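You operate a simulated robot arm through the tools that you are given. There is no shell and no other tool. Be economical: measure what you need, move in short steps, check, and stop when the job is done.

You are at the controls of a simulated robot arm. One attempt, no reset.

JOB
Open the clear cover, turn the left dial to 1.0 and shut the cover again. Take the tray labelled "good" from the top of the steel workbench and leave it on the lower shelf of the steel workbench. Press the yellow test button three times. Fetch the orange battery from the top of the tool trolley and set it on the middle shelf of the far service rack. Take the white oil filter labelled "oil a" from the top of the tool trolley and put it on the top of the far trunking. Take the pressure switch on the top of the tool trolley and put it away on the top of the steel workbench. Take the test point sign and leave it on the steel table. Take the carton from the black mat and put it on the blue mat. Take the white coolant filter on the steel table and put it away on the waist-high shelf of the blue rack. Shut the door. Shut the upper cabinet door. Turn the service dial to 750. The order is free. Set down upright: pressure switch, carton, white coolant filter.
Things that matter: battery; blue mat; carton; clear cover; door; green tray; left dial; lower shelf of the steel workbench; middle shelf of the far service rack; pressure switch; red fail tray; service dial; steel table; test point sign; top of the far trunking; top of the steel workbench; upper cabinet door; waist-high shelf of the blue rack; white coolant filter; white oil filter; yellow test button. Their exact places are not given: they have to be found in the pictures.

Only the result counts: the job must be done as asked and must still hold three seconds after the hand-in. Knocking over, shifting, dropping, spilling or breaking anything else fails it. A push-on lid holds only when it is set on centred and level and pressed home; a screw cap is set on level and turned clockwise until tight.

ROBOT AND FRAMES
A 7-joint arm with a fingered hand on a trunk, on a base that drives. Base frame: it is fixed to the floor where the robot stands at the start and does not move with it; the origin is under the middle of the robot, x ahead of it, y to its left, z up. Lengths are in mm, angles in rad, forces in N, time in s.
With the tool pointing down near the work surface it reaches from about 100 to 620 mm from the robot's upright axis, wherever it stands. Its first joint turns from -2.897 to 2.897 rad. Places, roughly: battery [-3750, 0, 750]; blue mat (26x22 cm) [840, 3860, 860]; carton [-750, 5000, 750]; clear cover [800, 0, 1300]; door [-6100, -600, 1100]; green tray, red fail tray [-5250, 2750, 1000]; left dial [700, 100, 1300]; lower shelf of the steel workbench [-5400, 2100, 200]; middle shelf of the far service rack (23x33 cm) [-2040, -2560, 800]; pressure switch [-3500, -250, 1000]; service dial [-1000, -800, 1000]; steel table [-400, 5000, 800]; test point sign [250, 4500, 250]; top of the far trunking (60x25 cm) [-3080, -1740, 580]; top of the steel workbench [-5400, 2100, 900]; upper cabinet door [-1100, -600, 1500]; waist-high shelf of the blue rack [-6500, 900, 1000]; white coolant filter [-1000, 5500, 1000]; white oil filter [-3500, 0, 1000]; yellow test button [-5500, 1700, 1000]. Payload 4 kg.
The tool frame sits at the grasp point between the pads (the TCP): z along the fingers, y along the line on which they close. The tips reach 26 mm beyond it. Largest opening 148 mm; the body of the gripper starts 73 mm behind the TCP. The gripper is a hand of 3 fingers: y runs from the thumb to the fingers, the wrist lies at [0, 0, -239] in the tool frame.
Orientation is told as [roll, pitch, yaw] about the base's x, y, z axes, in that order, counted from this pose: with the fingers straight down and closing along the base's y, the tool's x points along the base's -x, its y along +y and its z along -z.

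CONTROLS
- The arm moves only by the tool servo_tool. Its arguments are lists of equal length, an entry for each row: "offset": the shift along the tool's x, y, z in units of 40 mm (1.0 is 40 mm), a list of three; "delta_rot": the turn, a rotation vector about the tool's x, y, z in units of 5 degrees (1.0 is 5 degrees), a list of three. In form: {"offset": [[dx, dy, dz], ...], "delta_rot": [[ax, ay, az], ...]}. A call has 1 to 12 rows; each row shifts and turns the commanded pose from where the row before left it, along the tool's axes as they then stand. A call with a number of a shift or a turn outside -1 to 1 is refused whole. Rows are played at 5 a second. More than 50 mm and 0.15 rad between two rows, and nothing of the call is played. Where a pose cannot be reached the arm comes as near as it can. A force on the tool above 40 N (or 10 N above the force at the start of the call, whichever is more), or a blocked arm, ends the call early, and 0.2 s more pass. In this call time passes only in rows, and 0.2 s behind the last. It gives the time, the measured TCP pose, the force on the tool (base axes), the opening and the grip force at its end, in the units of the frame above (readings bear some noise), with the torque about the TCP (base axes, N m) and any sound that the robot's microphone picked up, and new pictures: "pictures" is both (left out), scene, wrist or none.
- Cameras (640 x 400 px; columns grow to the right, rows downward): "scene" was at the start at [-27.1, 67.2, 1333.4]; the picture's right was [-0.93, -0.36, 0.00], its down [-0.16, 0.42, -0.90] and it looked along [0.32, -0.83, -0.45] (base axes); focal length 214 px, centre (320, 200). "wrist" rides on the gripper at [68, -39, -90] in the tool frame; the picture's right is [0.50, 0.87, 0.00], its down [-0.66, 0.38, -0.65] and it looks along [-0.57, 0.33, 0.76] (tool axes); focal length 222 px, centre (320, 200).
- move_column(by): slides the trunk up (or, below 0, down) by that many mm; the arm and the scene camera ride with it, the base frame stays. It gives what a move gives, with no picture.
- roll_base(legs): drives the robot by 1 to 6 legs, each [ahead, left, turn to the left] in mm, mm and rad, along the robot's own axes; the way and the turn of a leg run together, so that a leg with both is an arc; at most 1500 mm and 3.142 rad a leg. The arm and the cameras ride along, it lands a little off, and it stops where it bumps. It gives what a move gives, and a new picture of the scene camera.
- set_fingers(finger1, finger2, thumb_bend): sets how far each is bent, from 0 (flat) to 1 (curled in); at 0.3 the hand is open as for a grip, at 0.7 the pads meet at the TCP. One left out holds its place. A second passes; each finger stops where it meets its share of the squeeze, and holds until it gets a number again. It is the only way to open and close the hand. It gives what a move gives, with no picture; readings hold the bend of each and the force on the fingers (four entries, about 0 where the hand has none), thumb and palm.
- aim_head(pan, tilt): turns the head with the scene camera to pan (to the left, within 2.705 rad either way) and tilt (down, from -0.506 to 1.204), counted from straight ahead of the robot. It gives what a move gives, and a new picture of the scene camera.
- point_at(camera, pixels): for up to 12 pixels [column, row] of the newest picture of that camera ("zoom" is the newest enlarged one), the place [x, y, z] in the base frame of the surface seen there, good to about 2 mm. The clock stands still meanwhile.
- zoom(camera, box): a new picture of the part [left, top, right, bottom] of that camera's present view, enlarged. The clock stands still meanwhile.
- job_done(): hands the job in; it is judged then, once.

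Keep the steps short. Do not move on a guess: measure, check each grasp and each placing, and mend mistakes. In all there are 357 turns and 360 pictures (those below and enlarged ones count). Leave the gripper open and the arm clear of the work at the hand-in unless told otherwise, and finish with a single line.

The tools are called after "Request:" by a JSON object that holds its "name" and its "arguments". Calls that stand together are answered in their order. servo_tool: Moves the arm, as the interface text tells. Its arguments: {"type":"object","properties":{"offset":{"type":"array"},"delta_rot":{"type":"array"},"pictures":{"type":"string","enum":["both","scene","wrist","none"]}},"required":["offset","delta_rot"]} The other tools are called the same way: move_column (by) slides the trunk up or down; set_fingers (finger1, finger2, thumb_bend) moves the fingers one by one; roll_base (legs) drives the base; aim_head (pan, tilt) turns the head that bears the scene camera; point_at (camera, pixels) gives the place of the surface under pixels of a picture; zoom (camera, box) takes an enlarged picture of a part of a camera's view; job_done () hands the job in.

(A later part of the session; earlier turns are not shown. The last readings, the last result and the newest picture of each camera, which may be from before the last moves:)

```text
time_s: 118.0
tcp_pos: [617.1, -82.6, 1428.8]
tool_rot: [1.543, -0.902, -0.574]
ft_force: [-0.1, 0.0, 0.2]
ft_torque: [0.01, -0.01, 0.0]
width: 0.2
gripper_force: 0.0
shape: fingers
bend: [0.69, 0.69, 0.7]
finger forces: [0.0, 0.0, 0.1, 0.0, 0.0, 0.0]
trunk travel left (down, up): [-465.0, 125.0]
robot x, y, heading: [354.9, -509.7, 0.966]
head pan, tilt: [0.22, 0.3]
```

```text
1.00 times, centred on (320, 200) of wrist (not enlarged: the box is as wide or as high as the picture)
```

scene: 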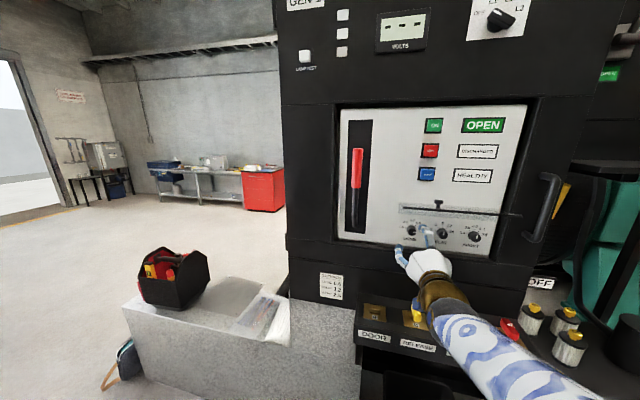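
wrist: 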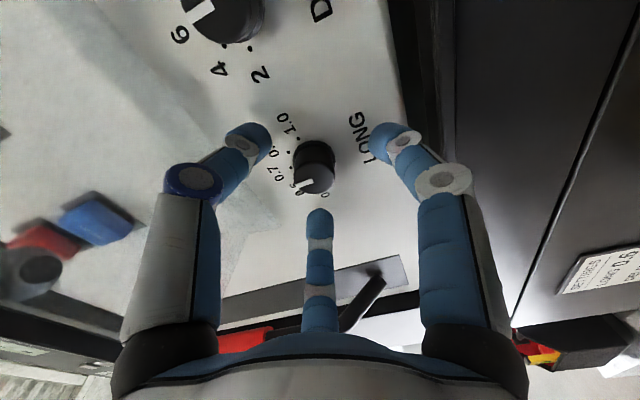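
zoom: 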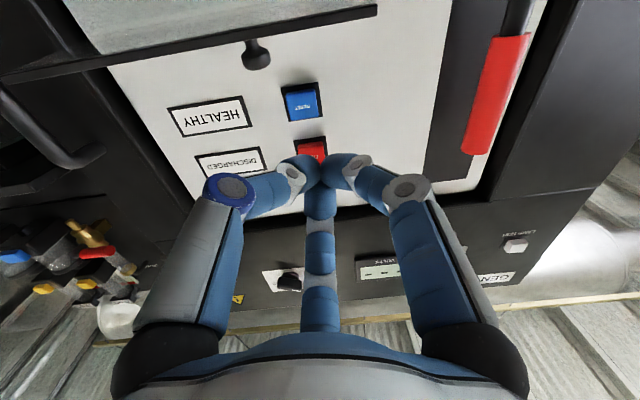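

Request:
{"name": "point_at", "arguments": {"camera": "zoom", "pixels": [[200, 55], [360, 14], [255, 62], [303, 102], [320, 10]]}}

Request:
{"name": "servo_tool", "arguments": {"offset": [[0, 0, 0.5], [0, 0, 0.5], [0, 0, 0.5], [0, 0, 0.5], [0, 0, 0.4]], "delta_rot": [[0, 0, 0], [0, 0, 0], [0, 0, 0], [0, 0, 0], [0, 0, 0]], "pictures": "wrist"}}

```text
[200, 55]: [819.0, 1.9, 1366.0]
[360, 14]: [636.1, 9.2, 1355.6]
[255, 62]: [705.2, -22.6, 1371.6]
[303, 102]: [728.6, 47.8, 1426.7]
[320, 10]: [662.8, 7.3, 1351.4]
```

```text
time_s: 119.2
tcp_pos: [672.4, -3.0, 1426.8]
tool_rot: [1.54, -0.902, -0.575]
ft_force: [-0.5, 0.6, -0.8]
ft_torque: [-0.03, -0.04, 0.02]
width: 0.2
gripper_force: 0.0
shape: fingers
bend: [0.69, 0.69, 0.7]
finger forces: [0.0, 0.0, 0.1, 0.0, 0.0, 0.1]
trunk travel left (down, up): [-465.0, 125.0]
robot x, y, heading: [357.7, -511.3, 0.967]
head pan, tilt: [0.22, 0.3]
```

wrist: 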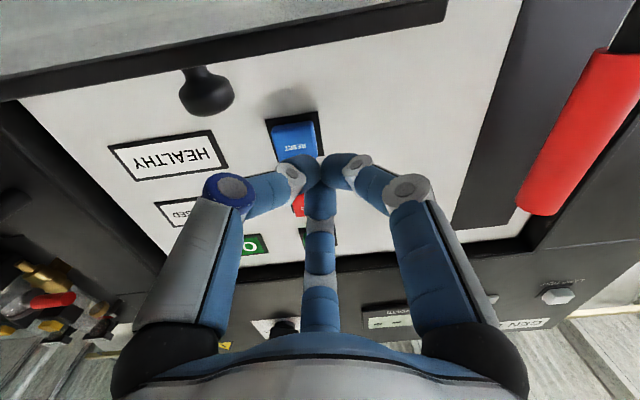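

Tip is above the pane (edge at z≈1355, d≈104). Press down 90 mm.

Request:
{"name": "servo_tool", "arguments": {"offset": [[0.294, -0.232, 0], [0.294, -0.232, 0], [0.294, -0.232, 0], [0.294, -0.232, 0], [0.294, -0.232, 0], [0.294, -0.232, 0], [0.294, -0.232, 0]], "delta_rot": [[0, 0, 0], [0, 0, 0], [0, 0, 0], [0, 0, 0], [0, 0, 0], [0, 0, 0], [0, 0, 0]], "pictures": "both"}}

```text
time_s: 120.8
tcp_pos: [670.4, -5.3, 1320.7]
tool_rot: [1.544, -0.902, -0.575]
ft_force: [0.4, 0.5, 0.8]
ft_torque: [0.0, 0.0, 0.01]
width: 0.2
gripper_force: 0.0
shape: fingers
bend: [0.69, 0.69, 0.7]
finger forces: [0.1, 0.1, 0.0, 0.0, 0.0, 0.0]
trunk travel left (down, up): [-465.0, 125.0]
robot x, y, heading: [354.8, -516.5, 0.969]
head pan, tilt: [0.22, 0.3]
```

scene: 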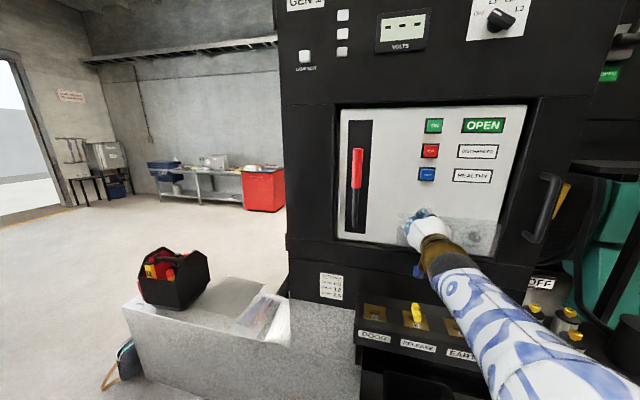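
wrist: 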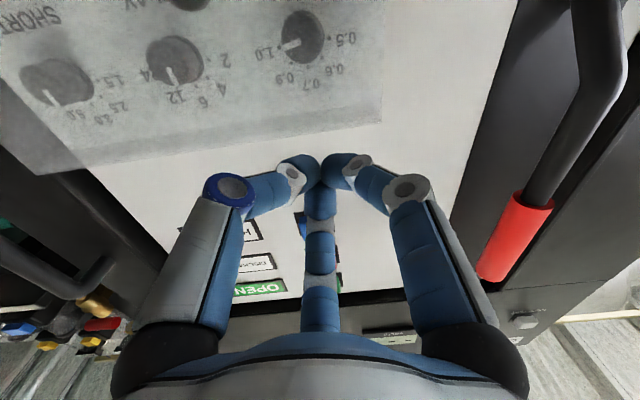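

The cover has dropped shut. Back away and verify.

Request:
{"name": "servo_tool", "arguments": {"offset": [[0, 0, -0.9], [0, 0, -0.9], [0, 0, -0.9], [0, 0, -0.9]], "delta_rot": [[0, 0, 0], [0, 0, 0], [0, 0, 0], [0, 0, 0]], "pictures": "none"}}

Request:
{"name": "zoom", "arguments": {"camera": "scene", "box": [390, 190, 518, 270]}}

Request:
{"name": "zoom", "arguments": {"camera": "wrist", "box": [0, 0, 640, 400]}}

```text
time_s: 121.8
tcp_pos: [596.3, -121.8, 1315.2]
tool_rot: [1.509, -0.896, -0.56]
ft_force: [0.2, -0.3, -0.4]
ft_torque: [-0.03, -0.04, 0.0]
width: 0.1
gripper_force: 0.0
shape: fingers
bend: [0.69, 0.69, 0.7]
finger forces: [0.1, 0.1, 0.1, 0.1, 0.0, 0.0]
trunk travel left (down, up): [-465.0, 125.0]
robot x, y, heading: [357.2, -512.1, 0.969]
head pan, tilt: [0.22, 0.3]
```

```text
5.00 times, centred on (454, 230) of scene
```

zoom: 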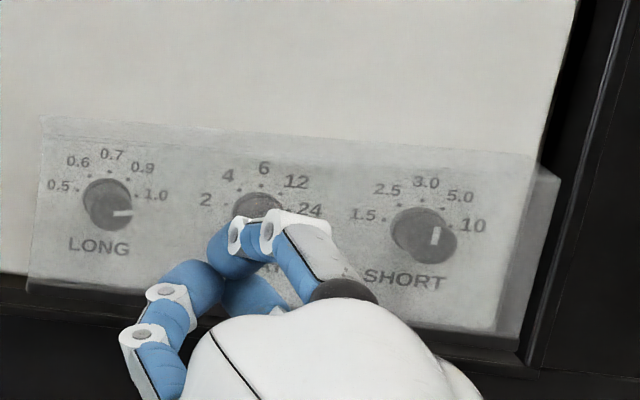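

```text
1.00 times, centred on (320, 200) of wrist (not enlarged: the box is as wide or as high as the picture)
```

zoom: 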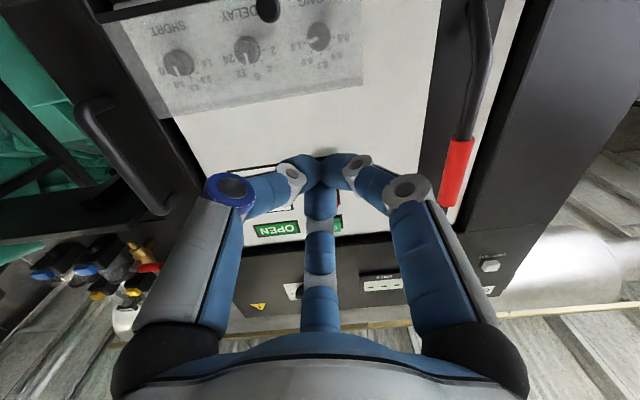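

Request:
{"name": "point_at", "arguments": {"camera": "scene", "pixels": [[402, 242], [403, 245], [400, 238], [418, 242]]}}

Request:
{"name": "aim_head", "arguments": {"pan": 1.9, "tilt": 0.3}}

```text
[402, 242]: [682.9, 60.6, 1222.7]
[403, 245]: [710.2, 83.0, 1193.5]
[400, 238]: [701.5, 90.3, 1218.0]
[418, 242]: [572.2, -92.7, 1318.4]
```

```text
time_s: 123.5
tcp_pos: [592.5, -120.3, 1315.6]
tool_rot: [1.511, -0.899, -0.549]
ft_force: [-0.2, 0.2, 0.6]
ft_torque: [0.0, 0.03, 0.0]
width: 0.0
gripper_force: 0.1
shape: fingers
bend: [0.69, 0.69, 0.7]
finger forces: [0.0, 0.0, 0.1, 0.0, 0.1, 0.0]
trunk travel left (down, up): [-465.0, 125.0]
robot x, y, heading: [353.0, -511.3, 0.97]
head pan, tilt: [1.901, 0.3]
```

scene: 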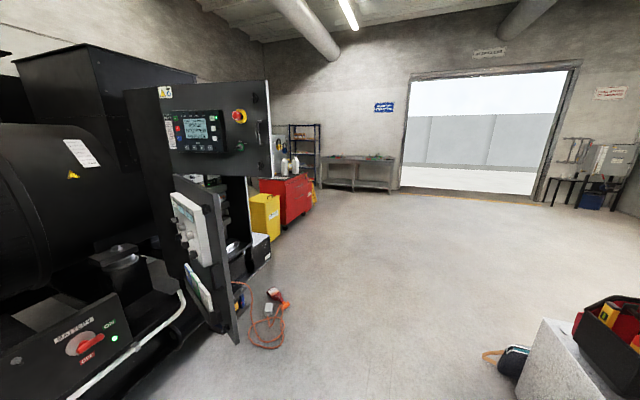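

Cover closed as before. I see the cabinet with doors to the left (at (200,130) and (200,250)). Zoom there.

Request:
{"name": "zoom", "arguments": {"camera": "scene", "box": [110, 70, 310, 350]}}

Request:
{"name": "point_at", "arguments": {"camera": "scene", "pixels": [[165, 100], [265, 100], [265, 170], [125, 120], [175, 195], [205, 240], [235, 335], [190, 270], [85, 340], [150, 330], [240, 180], [268, 245]]}}

```text
1.43 times, centred on (210, 210) of scene
```

zoom: 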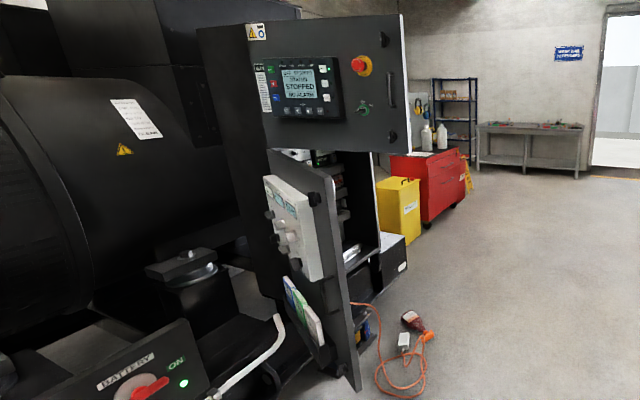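

```text
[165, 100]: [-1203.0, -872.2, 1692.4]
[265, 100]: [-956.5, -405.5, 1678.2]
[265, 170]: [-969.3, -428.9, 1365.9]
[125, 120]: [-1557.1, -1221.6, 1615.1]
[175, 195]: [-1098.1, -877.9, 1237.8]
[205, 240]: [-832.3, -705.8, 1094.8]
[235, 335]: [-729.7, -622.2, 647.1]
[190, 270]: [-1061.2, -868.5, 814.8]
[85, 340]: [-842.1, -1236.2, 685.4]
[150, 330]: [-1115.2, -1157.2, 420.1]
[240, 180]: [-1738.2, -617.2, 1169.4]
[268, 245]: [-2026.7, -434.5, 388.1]
```

The upper door is open, the lower door too, with a white box carrying the service dial. Turn around and drive nearer for a look.

Request:
{"name": "roll_base", "arguments": {"legs": [[0, 0, 2.17], [500, 0, 0]]}}

Request:
{"name": "aim_head", "arguments": {"pan": 0.2, "tilt": 0.3}}

```text
time_s: 131.5
tcp_pos: [-602.2, -505.4, 1315.6]
tool_rot: [1.511, -0.897, 1.585]
ft_force: [-0.2, -0.9, 0.5]
ft_torque: [-0.02, -0.04, 0.02]
width: 0.1
gripper_force: 0.2
shape: fingers
bend: [0.69, 0.69, 0.7]
finger forces: [0.0, 0.1, 0.1, 0.0, 0.0, 0.1]
trunk travel left (down, up): [-465.0, 125.0]
robot x, y, heading: [-143.9, -495.2, 3.107]
head pan, tilt: [1.901, 0.3]
```

scene: 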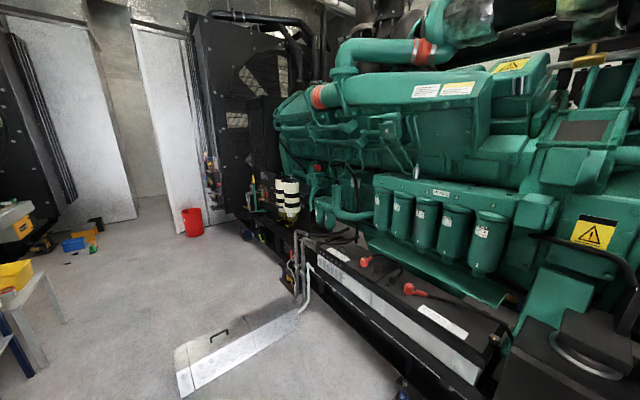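

```text
time_s: 133.3
tcp_pos: [-602.8, -505.4, 1314.9]
tool_rot: [1.506, -0.897, 1.588]
ft_force: [0.1, -0.1, -0.1]
ft_torque: [0.01, 0.03, 0.01]
width: 0.0
gripper_force: 0.1
shape: fingers
bend: [0.69, 0.69, 0.7]
finger forces: [0.0, 0.0, 0.0, 0.0, 0.1, 0.0]
trunk travel left (down, up): [-465.0, 125.0]
robot x, y, heading: [-146.9, -497.1, 3.106]
head pan, tilt: [0.201, 0.3]
```

scene: 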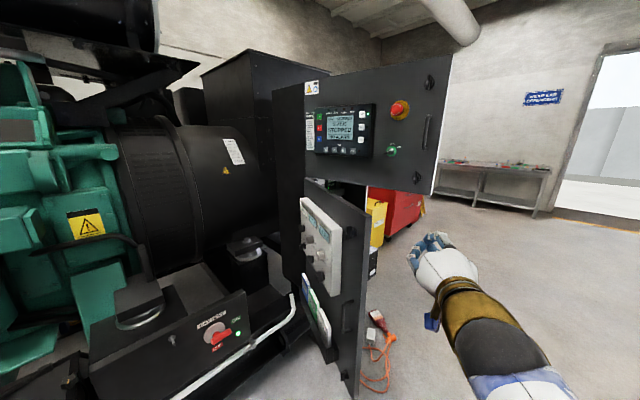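

Request:
{"name": "zoom", "arguments": {"camera": "scene", "box": [270, 60, 450, 220]}}

Request:
{"name": "zoom", "arguments": {"camera": "scene", "box": [270, 170, 400, 370]}}

```text
2.50 times, centred on (360, 140) of scene
```

zoom: 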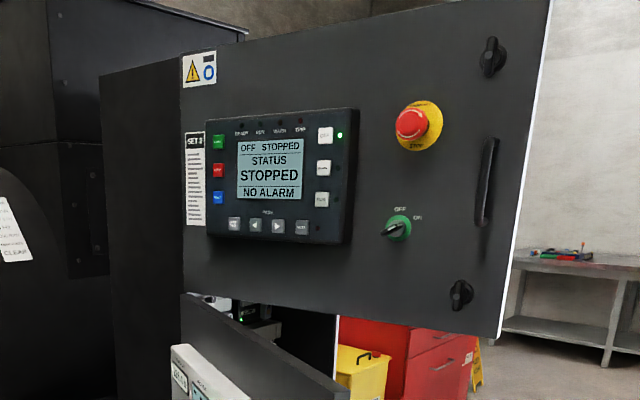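

```text
2.00 times, centred on (335, 270) of scene
```

zoom: 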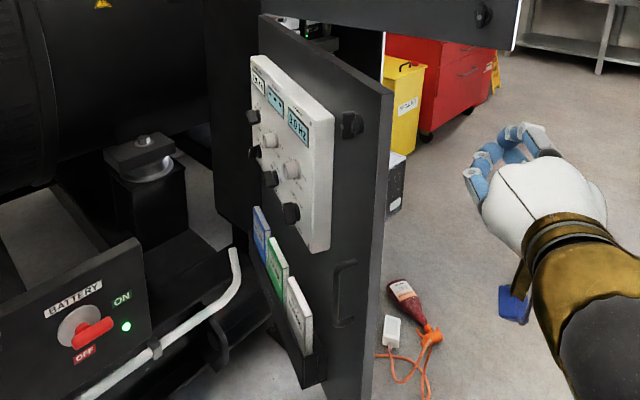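

Request:
{"name": "point_at", "arguments": {"camera": "scene", "pixels": [[322, 140], [345, 100], [380, 80], [440, 90], [425, 125], [436, 150], [300, 150], [285, 150], [335, 182], [355, 186], [405, 188], [350, 170]]}}

Request:
{"name": "point_at", "arguments": {"camera": "zoom", "pixels": [[330, 200], [290, 200], [262, 70], [330, 130], [295, 165], [290, 170], [270, 178], [292, 212], [370, 90], [355, 380], [230, 120], [340, 250]]}}

```text
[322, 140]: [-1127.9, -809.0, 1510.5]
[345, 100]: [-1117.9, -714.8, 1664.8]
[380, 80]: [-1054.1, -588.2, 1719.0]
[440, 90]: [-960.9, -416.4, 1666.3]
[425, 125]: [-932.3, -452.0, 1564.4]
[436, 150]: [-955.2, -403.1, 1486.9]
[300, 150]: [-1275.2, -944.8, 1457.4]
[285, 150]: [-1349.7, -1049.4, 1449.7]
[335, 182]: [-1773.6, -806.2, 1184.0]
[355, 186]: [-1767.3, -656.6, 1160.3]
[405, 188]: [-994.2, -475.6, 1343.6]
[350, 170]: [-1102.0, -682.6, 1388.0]
```

```text
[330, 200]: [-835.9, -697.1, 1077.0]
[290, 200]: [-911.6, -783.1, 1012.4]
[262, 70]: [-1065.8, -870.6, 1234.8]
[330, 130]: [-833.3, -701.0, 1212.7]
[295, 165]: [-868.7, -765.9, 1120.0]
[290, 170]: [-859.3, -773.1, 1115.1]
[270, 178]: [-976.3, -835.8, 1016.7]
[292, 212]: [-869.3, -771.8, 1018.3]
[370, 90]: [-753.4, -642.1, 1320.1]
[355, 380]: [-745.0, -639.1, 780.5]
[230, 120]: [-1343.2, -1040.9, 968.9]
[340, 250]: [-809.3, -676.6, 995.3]
```

Measure the things lying on the floor near the doors (red-cap bottle (378,320), adaptor (371,337), cable (385,385)).

Request:
{"name": "point_at", "arguments": {"camera": "scene", "pixels": [[378, 320], [371, 338], [375, 385], [390, 375], [392, 340], [362, 348], [400, 300], [440, 230], [372, 262], [420, 215]]}}

Request:
{"name": "aim_head", "arguments": {"pan": -0.3, "tilt": 0.55}}

```text
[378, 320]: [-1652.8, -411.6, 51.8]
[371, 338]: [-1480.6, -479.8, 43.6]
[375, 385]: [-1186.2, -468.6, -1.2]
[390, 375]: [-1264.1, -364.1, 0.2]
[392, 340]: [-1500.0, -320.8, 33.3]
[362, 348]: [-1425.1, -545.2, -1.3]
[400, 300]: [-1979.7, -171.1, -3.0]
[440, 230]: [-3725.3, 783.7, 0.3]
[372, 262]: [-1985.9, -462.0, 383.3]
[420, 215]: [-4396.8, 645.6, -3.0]
```

```text
time_s: 134.2
tcp_pos: [-602.0, -505.7, 1314.8]
tool_rot: [1.505, -0.896, 1.588]
ft_force: [0.4, -0.1, 0.6]
ft_torque: [-0.01, -0.02, 0.0]
width: 0.1
gripper_force: 0.1
shape: fingers
bend: [0.69, 0.69, 0.7]
finger forces: [0.1, 0.0, 0.0, 0.0, 0.0, 0.1]
trunk travel left (down, up): [-465.0, 125.0]
robot x, y, heading: [-144.9, -495.9, 3.105]
head pan, tilt: [-0.3, 0.55]
```

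scene: 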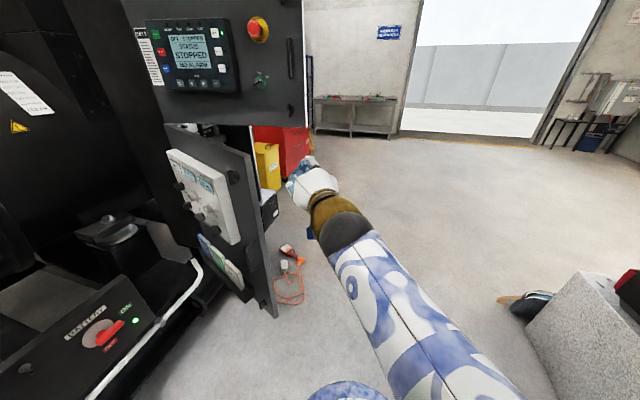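

Door hinge at about (-1195,-842), 500 mm wide, 82° open; the cable and bottle on the floor lie at y<-320, so I stay at y>0. Drive round to face −y beside the free edge.

Request:
{"name": "roll_base", "arguments": {"legs": [[0, -760, 0], [740, 0, 0], [0, 0, 1.6]]}}

Request:
{"name": "aim_head", "arguments": {"pan": 0.0, "tilt": 0.2}}

```text
time_s: 145.8
tcp_pos: [-855.6, -158.1, 1314.5]
tool_rot: [1.506, -0.897, -3.135]
ft_force: [0.2, 0.5, -0.1]
ft_torque: [0.0, -0.01, -0.05]
width: 0.0
gripper_force: 0.1
shape: fingers
bend: [0.69, 0.69, 0.7]
finger forces: [0.1, 0.0, 0.0, 0.0, 0.0, 0.0]
trunk travel left (down, up): [-465.0, 125.0]
robot x, y, heading: [-861.2, 304.3, -1.624]
head pan, tilt: [-0.3, 0.55]
```

scene: 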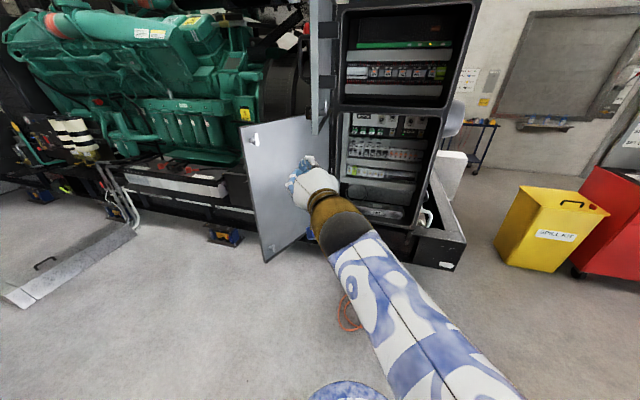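

```text
time_s: 146.7
tcp_pos: [-855.5, -158.6, 1315.0]
tool_rot: [1.504, -0.898, -3.133]
ft_force: [-0.4, -0.4, 0.2]
ft_torque: [0.03, 0.03, -0.02]
width: 0.2
gripper_force: 0.0
shape: fingers
bend: [0.69, 0.69, 0.7]
finger forces: [0.0, 0.0, 0.1, 0.0, 0.0, 0.0]
trunk travel left (down, up): [-465.0, 125.0]
robot x, y, heading: [-860.0, 302.9, -1.615]
head pan, tilt: [0.0, 0.201]
```

scene: 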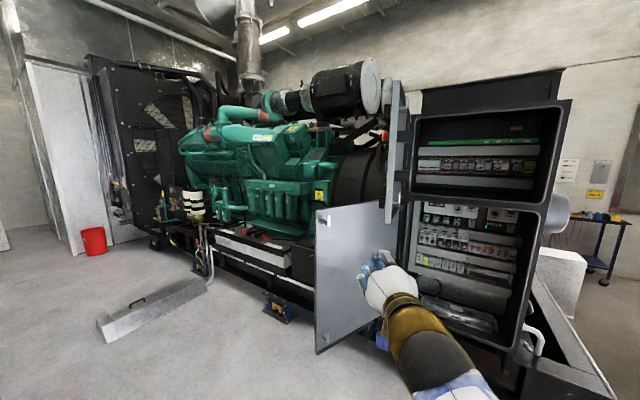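

Now I see the cabinet front clearly: the upper door stands edge-on at (395,150). Raise the trunk to 1440 and drive forward so the fist stands beside the door's outer face.

Request:
{"name": "move_column", "arguments": {"by": 123}}

Request:
{"name": "roll_base", "arguments": {"legs": [[310, 0, 0.03]]}}

```text
time_s: 148.2
tcp_pos: [-856.3, -157.7, 1438.2]
tool_rot: [1.507, -0.898, -3.134]
ft_force: [0.2, 0.3, -0.8]
ft_torque: [-0.01, -0.02, 0.0]
width: 0.0
gripper_force: 0.0
shape: fingers
bend: [0.69, 0.69, 0.7]
finger forces: [0.0, 0.0, 0.1, 0.1, 0.0, 0.1]
trunk travel left (down, up): [-588.0, 2.0]
robot x, y, heading: [-859.2, 300.5, -1.619]
head pan, tilt: [0.0, 0.201]
```

```text
time_s: 150.3
tcp_pos: [-849.5, -466.2, 1438.3]
tool_rot: [1.506, -0.897, -3.101]
ft_force: [-0.1, -0.3, 0.0]
ft_torque: [0.02, -0.01, -0.03]
width: 0.2
gripper_force: 0.0
shape: fingers
bend: [0.69, 0.69, 0.7]
finger forces: [0.1, 0.0, 0.0, 0.0, 0.1, 0.0]
trunk travel left (down, up): [-588.0, 2.0]
robot x, y, heading: [-868.5, -1.6, -1.583]
head pan, tilt: [0.0, 0.201]
```

scene: 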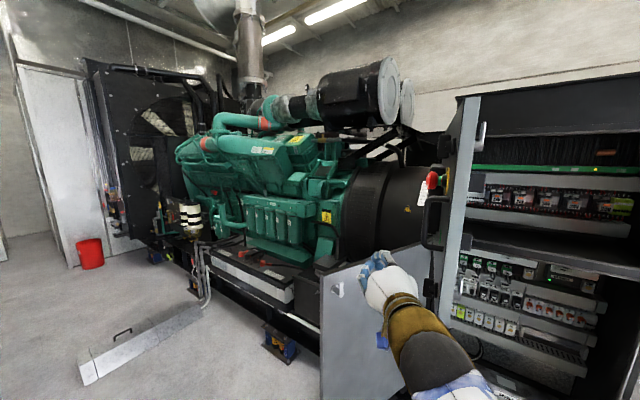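

Push to the right (−x) with the fingers' side.

Request:
{"name": "servo_tool", "arguments": {"offset": [[-0.4, -0.5, 0], [-0.4, -0.5, 0], [-0.4, -0.5, 0], [-0.4, -0.5, 0], [-0.4, -0.5, 0], [-0.4, -0.5, 0]], "delta_rot": [[0, 0, 0], [0, 0, 0], [0, 0, 0], [0, 0, 0], [0, 0, 0], [0, 0, 0]], "pictures": "scene"}}

```text
time_s: 151.5
tcp_pos: [-976.4, -452.6, 1448.0]
tool_rot: [1.545, -0.904, -3.126]
ft_force: [10.4, 33.5, 6.9]
ft_torque: [-0.77, 0.22, -2.01]
width: 0.0
gripper_force: 25.2
shape: fingers
bend: [0.69, 0.69, 0.7]
finger forces: [0.1, 0.1, 0.0, 0.0, 17.2, 33.0]
trunk travel left (down, up): [-588.0, 2.0]
robot x, y, heading: [-871.5, -3.0, -1.579]
head pan, tilt: [0.0, 0.201]
stopped in row 6: the force on the tool passed its limit at 73 N (the readings are from after the stop); the commanded pose is now the measured one
```

scene: 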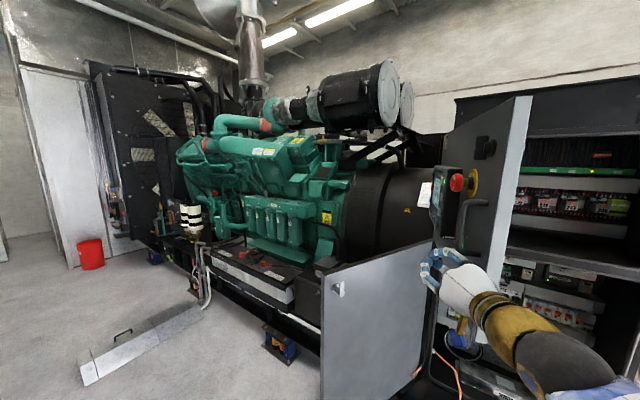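

The hand's palm met the handle/latch. Back out 25 mm, then push again more slowly.

Request:
{"name": "servo_tool", "arguments": {"offset": [[0.1, 0.1, -0.6], [-0.17, -0.2, 0], [-0.17, -0.2, 0], [-0.17, -0.2, 0], [-0.17, -0.2, 0], [-0.17, -0.2, 0], [-0.17, -0.2, 0], [-0.17, -0.2, 0], [-0.17, -0.2, 0]], "delta_rot": [[0, 0, 0], [0, 0, 0], [0, 0, 0], [0, 0, 0], [0, 0, 0], [0, 0, 0], [0, 0, 0], [0, 0, 0], [0, 0, 0]], "pictures": "scene"}}

```text
time_s: 153.5
tcp_pos: [-1057.4, -434.3, 1448.4]
tool_rot: [1.532, -0.903, -3.118]
ft_force: [2.4, 5.0, 16.3]
ft_torque: [0.62, 0.62, -0.53]
width: 0.0
gripper_force: 10.1
shape: fingers
bend: [0.69, 0.69, 0.7]
finger forces: [0.1, 0.1, 0.0, 0.0, 16.2, 3.6]
trunk travel left (down, up): [-588.0, 2.0]
robot x, y, heading: [-871.4, -5.4, -1.586]
head pan, tilt: [0.0, 0.201]
```

scene: 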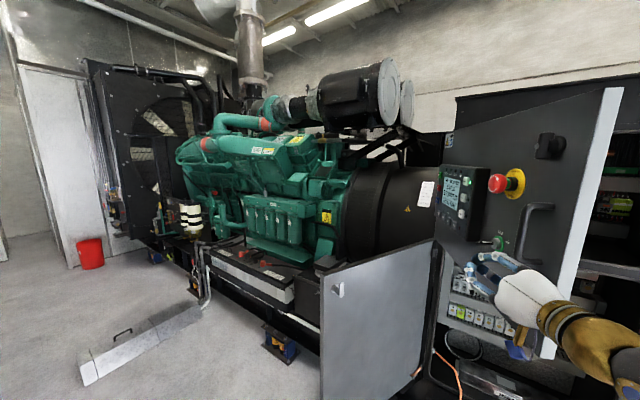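

Door is now past 90°. Drop 15 mm to stay clear of the green switch, then push on right and inward.

Request:
{"name": "servo_tool", "arguments": {"offset": [[0.3, -0.25, 0], [-0.2, -0.25, 0.08], [-0.2, -0.25, 0.08], [-0.2, -0.25, 0.1], [-0.2, -0.25, 0.1], [-0.2, -0.25, 0.12], [-0.2, -0.25, 0.12], [-0.2, -0.25, 0.15], [-0.2, -0.25, 0.15]], "delta_rot": [[0, 0, 0], [0, 0, 0], [0, 0, 0], [0, 0, 0], [0, 0, 0], [0, 0, 0], [0, 0, 0], [0, 0, 0], [0, 0, 0]], "pictures": "scene"}}

```text
time_s: 153.9
tcp_pos: [-1056.6, -435.7, 1447.8]
tool_rot: [1.558, -0.908, -3.141]
ft_force: [2.7, -1.5, 13.6]
ft_torque: [0.43, 0.45, -0.1]
width: 0.0
gripper_force: 8.3
shape: fingers
bend: [0.69, 0.69, 0.7]
finger forces: [0.0, 0.0, 0.0, 0.0, 14.3, 2.1]
trunk travel left (down, up): [-588.0, 2.0]
robot x, y, heading: [-873.6, -6.3, -1.586]
head pan, tilt: [0.0, 0.201]
stopped in row 1: the force on the tool passed its limit at 54 N (the readings are from after the stop); the commanded pose is now the measured one
```

scene: 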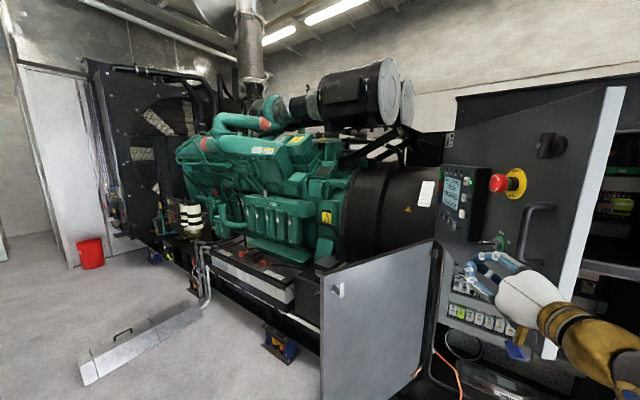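

The hand is resting on the lower latch; keep the height and push on.

Request:
{"name": "servo_tool", "arguments": {"offset": [[-0.2, -0.2, 0.05], [-0.2, -0.25, 0.08], [-0.2, -0.25, 0.1], [-0.2, -0.25, 0.1], [-0.2, -0.25, 0.12], [-0.2, -0.25, 0.12], [-0.2, -0.25, 0.15], [-0.2, -0.25, 0.15]], "delta_rot": [[0, 0, 0], [0, 0, 0], [0, 0, 0], [0, 0, 0], [0, 0, 0], [0, 0, 0], [0, 0, 0], [0, 0, 0]], "pictures": "scene"}}

```text
time_s: 155.7
tcp_pos: [-1158.0, -468.4, 1446.9]
tool_rot: [1.553, -0.907, -3.133]
ft_force: [3.5, 7.5, -5.2]
ft_torque: [-0.2, 0.13, -0.09]
width: 0.7
gripper_force: 5.3
shape: fingers
bend: [0.69, 0.7, 0.7]
finger forces: [0.1, 9.5, 0.0, 0.0, 0.0, 0.4]
trunk travel left (down, up): [-588.0, 2.0]
robot x, y, heading: [-872.5, -8.2, -1.58]
head pan, tilt: [0.0, 0.201]
```

scene: 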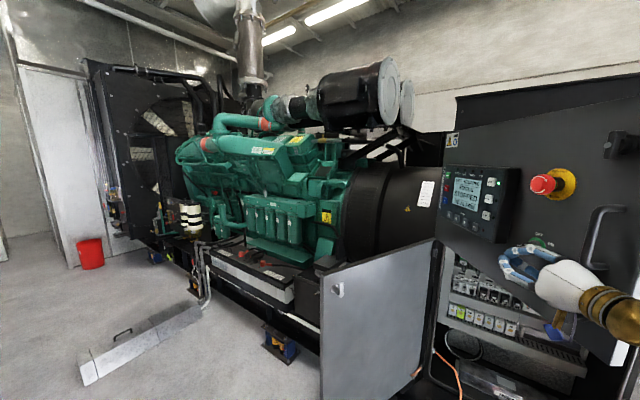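

The fingers are getting near the green switch. Measure.

Request:
{"name": "zoom", "arguments": {"camera": "scene", "box": [440, 120, 640, 370]}}

Request:
{"name": "point_at", "arguments": {"camera": "scene", "pixels": [[538, 242], [600, 240], [625, 165], [620, 350], [520, 130], [545, 185], [620, 110], [515, 260]]}}

```text
1.60 times, centred on (540, 245) of scene
```

zoom: 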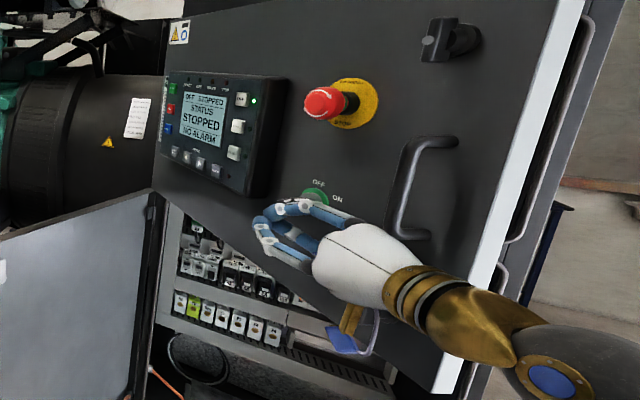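

```text
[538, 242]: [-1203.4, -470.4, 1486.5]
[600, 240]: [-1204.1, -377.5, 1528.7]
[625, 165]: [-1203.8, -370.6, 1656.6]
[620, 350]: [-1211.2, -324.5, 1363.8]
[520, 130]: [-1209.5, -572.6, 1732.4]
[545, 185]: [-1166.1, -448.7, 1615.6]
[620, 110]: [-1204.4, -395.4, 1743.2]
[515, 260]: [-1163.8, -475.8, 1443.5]
```

The door is now perpendicular (x≈-1207). For the rest I push with the fingertips head-on near the free edge, below the handle. Retract, reposition the base and turn right.

Request:
{"name": "servo_tool", "arguments": {"offset": [[0.3, 0.4, -0.3], [0.3, 0.4, -0.9], [0.3, 0.4, -0.9]], "delta_rot": [[0, 0, 0], [0, 0, 0], [0, 0, 0]], "pictures": "none"}}

Request:
{"name": "roll_base", "arguments": {"legs": [[0, 215, 0], [70, 0, 0], [0, 0, -1.04]]}}

```text
time_s: 156.5
tcp_pos: [-1098.7, -383.3, 1451.1]
tool_rot: [1.552, -0.908, -3.133]
ft_force: [-0.2, 0.0, 0.2]
ft_torque: [0.0, 0.04, 0.0]
width: 0.5
gripper_force: 0.0
shape: fingers
bend: [0.69, 0.7, 0.7]
finger forces: [0.0, 0.0, 0.0, 0.0, 0.0, 0.0]
trunk travel left (down, up): [-588.0, 2.0]
robot x, y, heading: [-870.3, -4.5, -1.582]
head pan, tilt: [0.0, 0.201]
```

```text
time_s: 161.4
tcp_pos: [-1096.1, -67.5, 1450.5]
tool_rot: [1.552, -0.909, 2.093]
ft_force: [-0.1, -0.4, -0.1]
ft_torque: [0.02, 0.02, -0.03]
width: 0.5
gripper_force: 0.0
shape: fingers
bend: [0.69, 0.7, 0.7]
finger forces: [0.1, 0.1, 0.0, 0.1, 0.0, 0.0]
trunk travel left (down, up): [-588.0, 2.0]
robot x, y, heading: [-651.7, -80.2, -2.643]
head pan, tilt: [0.0, 0.201]
```

scene: 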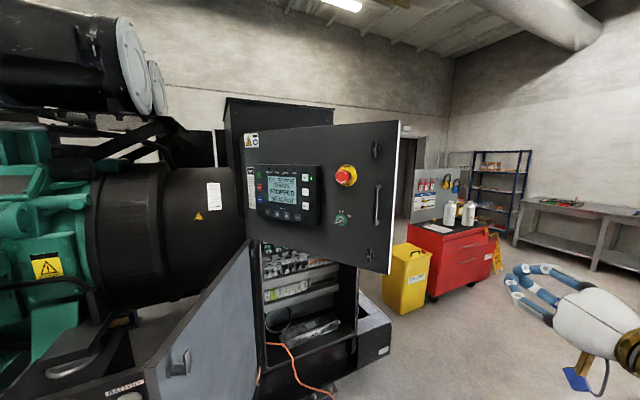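

Request:
{"name": "servo_tool", "arguments": {"offset": [[0.577, 0.733, 0], [0.577, 0.733, 0], [0.577, 0.733, 0], [0.577, 0.733, 0], [0.577, 0.733, 0], [0.577, 0.733, 0]], "delta_rot": [[0, 0, 0], [0, 0, 0], [0, 0, 0], [0, 0, 0], [0, 0, 0], [0, 0, 0]], "pictures": "scene"}}

```text
time_s: 162.3
tcp_pos: [-1018.6, -231.7, 1454.3]
tool_rot: [1.579, -0.899, 2.277]
ft_force: [-1.2, 0.4, -0.2]
ft_torque: [0.0, 0.0, 0.04]
width: 0.1
gripper_force: 0.0
shape: fingers
bend: [0.69, 0.7, 0.7]
finger forces: [0.1, 0.0, 0.0, 0.0, 0.0, 0.0]
trunk travel left (down, up): [-588.0, 2.0]
robot x, y, heading: [-653.9, -80.0, -2.641]
head pan, tilt: [0.0, 0.201]
stopped in row 4: the arm was blocked; the commanded pose is now the measured one
```

scene: 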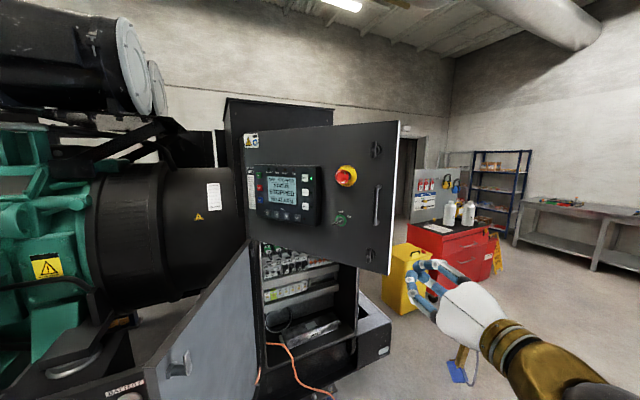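

Good position. Advance along the tool toward the door edge zone (≈220 mm), between handle and lower latch.

Request:
{"name": "servo_tool", "arguments": {"offset": [[0.1, -0.08, 0.6], [0.1, -0.08, 0.6], [0, 0, 0.6], [0, 0, 0.6], [0, 0, 0.6], [0, 0, 0.6], [0, 0, 0.6], [0, 0, 0.6], [0, 0, 0.5]], "delta_rot": [[0, 0, 0], [0, 0, 0], [0, 0, 0], [0, 0, 0], [0, 0, 0], [0, 0, 0], [0, 0, 0], [0, 0, 0], [0, 0, 0]], "pictures": "scene"}}

```text
time_s: 164.3
tcp_pos: [-1179.5, -371.6, 1441.0]
tool_rot: [1.574, -0.901, 2.277]
ft_force: [2.9, -2.1, 0.3]
ft_torque: [-0.03, -0.01, 0.05]
width: 0.0
gripper_force: 2.4
shape: fingers
bend: [0.69, 0.7, 0.71]
finger forces: [0.0, 0.1, 0.0, 0.0, 3.9, 0.1]
trunk travel left (down, up): [-588.0, 2.0]
robot x, y, heading: [-653.8, -82.8, -2.648]
head pan, tilt: [0.0, 0.201]
```

scene: 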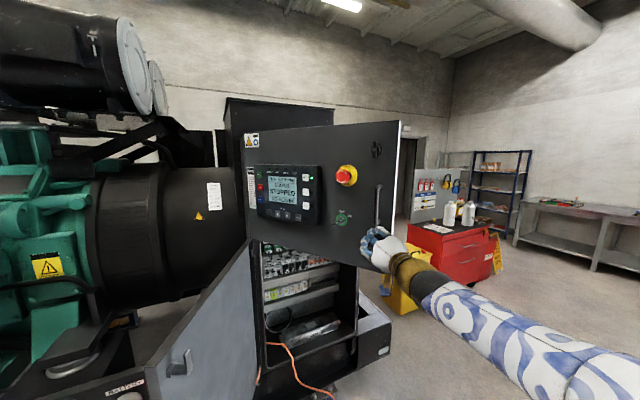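

Contact. Push on with the arm.

Request:
{"name": "servo_tool", "arguments": {"offset": [[-0.05, -0.06, 0.3], [-0.05, -0.06, 0.3], [-0.05, -0.06, 0.3], [-0.05, -0.06, 0.3], [-0.05, -0.06, 0.3], [-0.05, -0.06, 0.3], [-0.05, -0.06, 0.3], [-0.05, -0.06, 0.3]], "delta_rot": [[0, 0, 0], [0, 0, 0], [0, 0, 0], [0, 0, 0], [0, 0, 0], [0, 0, 0], [0, 0, 0], [0, 0, 0]], "pictures": "scene"}}

```text
time_s: 166.1
tcp_pos: [-1269.8, -413.9, 1442.7]
tool_rot: [1.573, -0.902, 2.278]
ft_force: [2.7, 0.8, 3.8]
ft_torque: [0.19, -0.08, -0.15]
width: 0.0
gripper_force: 2.4
shape: fingers
bend: [0.69, 0.69, 0.7]
finger forces: [0.0, 0.0, 0.0, 0.0, 5.1, 0.1]
trunk travel left (down, up): [-588.0, 2.0]
robot x, y, heading: [-649.4, -82.7, -2.64]
head pan, tilt: [0.0, 0.201]
```

scene: 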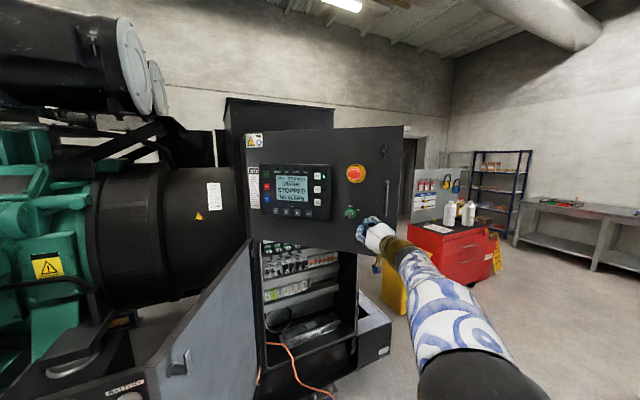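

Switch clearance is ok (r≈420 vs 370). Now push by driving the base 200 mm ahead with a little to the right.

Request:
{"name": "roll_base", "arguments": {"legs": [[200, -35, 0]]}}

```text
time_s: 167.7
tcp_pos: [-1464.4, -479.8, 1443.0]
tool_rot: [1.573, -0.902, 2.276]
ft_force: [0.5, -0.4, -0.6]
ft_torque: [0.04, -0.01, 0.02]
width: 0.1
gripper_force: 0.0
shape: fingers
bend: [0.69, 0.69, 0.7]
finger forces: [0.1, 0.1, 0.0, 0.0, 0.1, 0.0]
trunk travel left (down, up): [-588.0, 2.0]
robot x, y, heading: [-845.9, -146.0, -2.642]
head pan, tilt: [0.0, 0.201]
```

scene: 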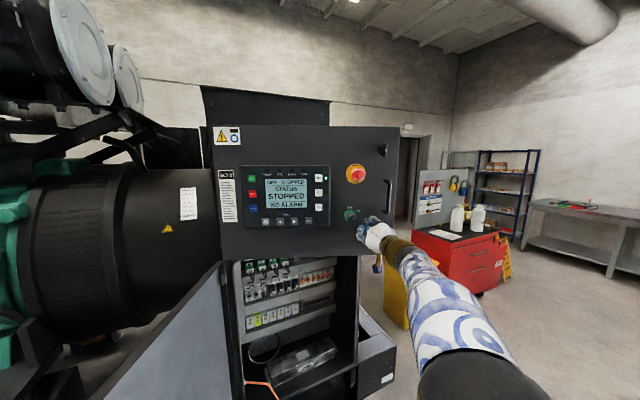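

Request:
{"name": "point_at", "arguments": {"camera": "scene", "pixels": [[230, 240], [390, 140], [300, 140], [340, 235], [380, 245], [350, 270], [240, 270]]}}

Request:
{"name": "servo_tool", "arguments": {"offset": [[0, 0, 0.3], [0, 0, 0.3], [0, 0, 0.3], [0, 0, 0.3], [0, 0, 0.3]], "delta_rot": [[0, 0, 0], [0, 0, 0], [0, 0, 0], [0, 0, 0], [0, 0, 0]], "pictures": "scene"}}

```text
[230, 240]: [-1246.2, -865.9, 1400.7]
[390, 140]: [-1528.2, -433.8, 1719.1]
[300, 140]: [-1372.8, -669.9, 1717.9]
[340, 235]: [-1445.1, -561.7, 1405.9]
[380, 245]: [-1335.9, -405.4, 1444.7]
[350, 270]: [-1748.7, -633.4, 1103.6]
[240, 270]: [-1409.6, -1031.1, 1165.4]
```

```text
time_s: 168.9
tcp_pos: [-1510.2, -518.8, 1443.0]
tool_rot: [1.573, -0.903, 2.278]
ft_force: [1.3, 0.2, 0.1]
ft_torque: [0.03, -0.02, -0.02]
width: 0.1
gripper_force: 0.1
shape: fingers
bend: [0.7, 0.7, 0.7]
finger forces: [0.0, 0.1, 0.1, 0.0, 0.1, 0.0]
trunk travel left (down, up): [-588.0, 2.0]
robot x, y, heading: [-848.5, -144.0, -2.64]
head pan, tilt: [0.0, 0.201]
```

scene: 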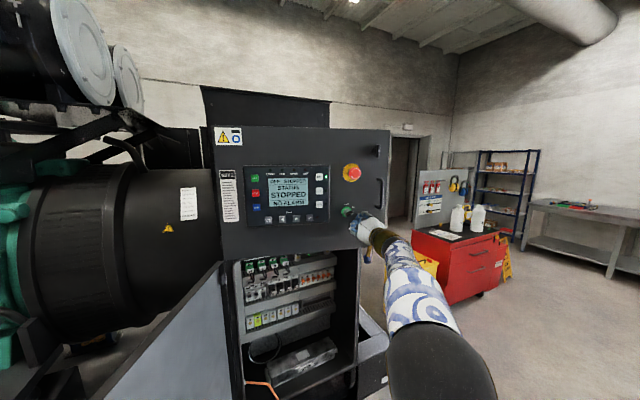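

Door at about 130°, about 14° remaining. Base 90 mm ahead and 40 mm left.

Request:
{"name": "roll_base", "arguments": {"legs": [[80, 35, 0]]}}

Request:
{"name": "point_at", "arguments": {"camera": "scene", "pixels": [[250, 240], [370, 145], [320, 240], [240, 300], [230, 150]]}}

```text
time_s: 170.0
tcp_pos: [-1564.3, -588.4, 1441.8]
tool_rot: [1.571, -0.903, 2.278]
ft_force: [-0.4, -1.2, 1.3]
ft_torque: [0.01, 0.0, 0.01]
width: 0.0
gripper_force: 0.0
shape: fingers
bend: [0.7, 0.7, 0.7]
finger forces: [0.0, 0.0, 0.0, 0.0, 0.0, 0.0]
trunk travel left (down, up): [-588.0, 2.0]
robot x, y, heading: [-896.1, -215.0, -2.642]
head pan, tilt: [0.0, 0.201]
```

scene: 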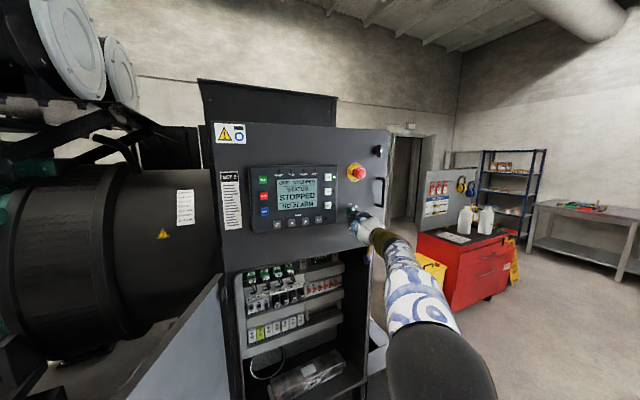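

```text
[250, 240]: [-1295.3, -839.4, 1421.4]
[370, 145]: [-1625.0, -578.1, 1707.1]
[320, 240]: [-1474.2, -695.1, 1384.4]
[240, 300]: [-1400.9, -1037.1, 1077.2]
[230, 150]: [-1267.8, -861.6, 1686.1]
```

Nearly closed (141.5°). Press further slowly until it resists.

Request:
{"name": "servo_tool", "arguments": {"offset": [[0, 0.1, 0.2], [0, 0.1, 0.2], [0, 0.1, 0.2], [0, 0.1, 0.2], [0, 0.1, 0.2], [0, 0.1, 0.2], [0, 0.1, 0.2], [0, 0.1, 0.2]], "delta_rot": [[0, 0, 0], [0, 0, 0], [0, 0, 0], [0, 0, 0], [0, 0, 0], [0, 0, 0], [0, 0, 0], [0, 0, 0]], "pictures": "scene"}}

Request:
{"name": "point_at", "arguments": {"camera": "scene", "pixels": [[370, 145], [230, 150], [250, 240], [375, 225], [235, 275], [362, 280]]}}

```text
time_s: 171.1
tcp_pos: [-1578.0, -608.7, 1455.4]
tool_rot: [1.573, -0.901, 2.262]
ft_force: [20.1, 19.4, -5.1]
ft_torque: [0.12, -0.11, -0.03]
width: 0.0
gripper_force: 19.7
shape: fingers
bend: [0.72, 0.71, 0.7]
finger forces: [15.9, 12.6, 0.0, 0.0, 11.0, 0.0]
trunk travel left (down, up): [-588.0, 2.0]
robot x, y, heading: [-899.9, -217.3, -2.644]
head pan, tilt: [0.0, 0.201]
stopped in row 5: the force on the tool passed its limit at 46 N (the readings are from after the stop); the commanded pose is now the measured one
```

scene: 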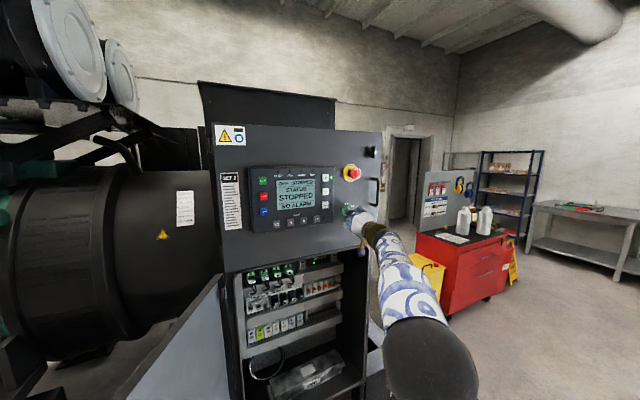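

```text
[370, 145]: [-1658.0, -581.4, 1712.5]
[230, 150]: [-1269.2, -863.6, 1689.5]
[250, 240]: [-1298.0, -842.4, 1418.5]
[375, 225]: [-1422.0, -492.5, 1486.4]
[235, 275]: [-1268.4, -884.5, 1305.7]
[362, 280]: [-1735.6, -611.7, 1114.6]
```

The door resists at 46 N and lies at 144° = closed. Back off and go round to see the service dial on the lower door.

Request:
{"name": "servo_tool", "arguments": {"offset": [[0, 0, -0.9], [0, 0, -0.9], [0, 0, -0.9], [0, 0, -0.9], [0, 0, -0.9], [0, 0, -0.9]], "delta_rot": [[0, 0, 0], [0, 0, 0], [0, 0, 0], [0, 0, 0], [0, 0, 0], [0, 0, 0]], "pictures": "none"}}

Request:
{"name": "roll_base", "arguments": {"legs": [[-300, 0, 0], [-450, 0, 0]]}}

Request:
{"name": "aim_head", "arguments": {"pan": 0.1, "tilt": 0.5}}

```text
time_s: 172.5
tcp_pos: [-1414.6, -476.3, 1452.4]
tool_rot: [1.569, -0.902, 2.272]
ft_force: [0.2, -0.5, 1.4]
ft_torque: [-0.04, 0.0, -0.03]
width: 0.0
gripper_force: 0.1
shape: fingers
bend: [0.7, 0.69, 0.7]
finger forces: [0.0, 0.0, 0.1, 0.0, 0.0, 0.0]
trunk travel left (down, up): [-588.0, 2.0]
robot x, y, heading: [-894.6, -218.7, -2.645]
head pan, tilt: [0.0, 0.201]
```

```text
time_s: 176.8
tcp_pos: [-760.0, -123.6, 1452.2]
tool_rot: [1.57, -0.901, 2.272]
ft_force: [0.4, 0.6, -0.6]
ft_torque: [-0.01, -0.02, 0.03]
width: 0.2
gripper_force: 0.0
shape: fingers
bend: [0.7, 0.69, 0.7]
finger forces: [0.0, 0.0, 0.0, 0.0, 0.0, 0.0]
trunk travel left (down, up): [-588.0, 2.0]
robot x, y, heading: [-247.1, 140.5, -2.645]
head pan, tilt: [0.0, 0.201]
```

scene: 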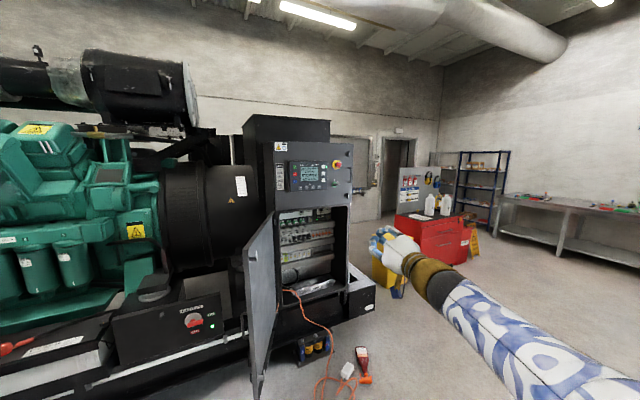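

```text
time_s: 177.6
tcp_pos: [-761.8, -124.1, 1451.7]
tool_rot: [1.568, -0.902, 2.272]
ft_force: [-0.6, 0.3, -0.6]
ft_torque: [-0.02, 0.0, -0.03]
width: 0.1
gripper_force: 0.1
shape: fingers
bend: [0.7, 0.69, 0.7]
finger forces: [0.1, 0.0, 0.0, 0.0, 0.0, 0.1]
trunk travel left (down, up): [-588.0, 2.0]
robot x, y, heading: [-249.3, 139.7, -2.642]
head pan, tilt: [0.099, 0.499]
```

scene: 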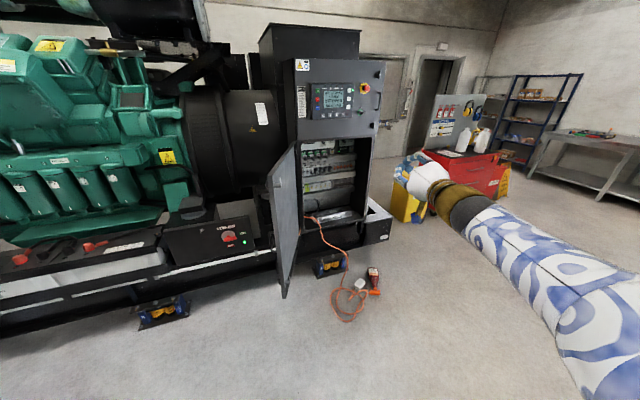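

Request:
{"name": "point_at", "arguments": {"camera": "scene", "pixels": [[160, 325], [50, 325], [230, 280], [330, 275], [185, 262], [285, 290], [345, 320], [230, 235], [270, 180], [297, 150], [200, 300], [120, 275]]}}

```text
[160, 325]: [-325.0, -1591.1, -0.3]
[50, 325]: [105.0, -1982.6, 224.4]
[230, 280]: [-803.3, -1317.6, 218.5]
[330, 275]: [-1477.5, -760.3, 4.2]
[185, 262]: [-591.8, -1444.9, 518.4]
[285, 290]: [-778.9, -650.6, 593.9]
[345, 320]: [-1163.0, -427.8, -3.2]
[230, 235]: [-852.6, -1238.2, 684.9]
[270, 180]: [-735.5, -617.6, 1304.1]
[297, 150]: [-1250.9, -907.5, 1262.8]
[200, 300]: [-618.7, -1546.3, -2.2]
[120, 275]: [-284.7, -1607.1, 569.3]
```

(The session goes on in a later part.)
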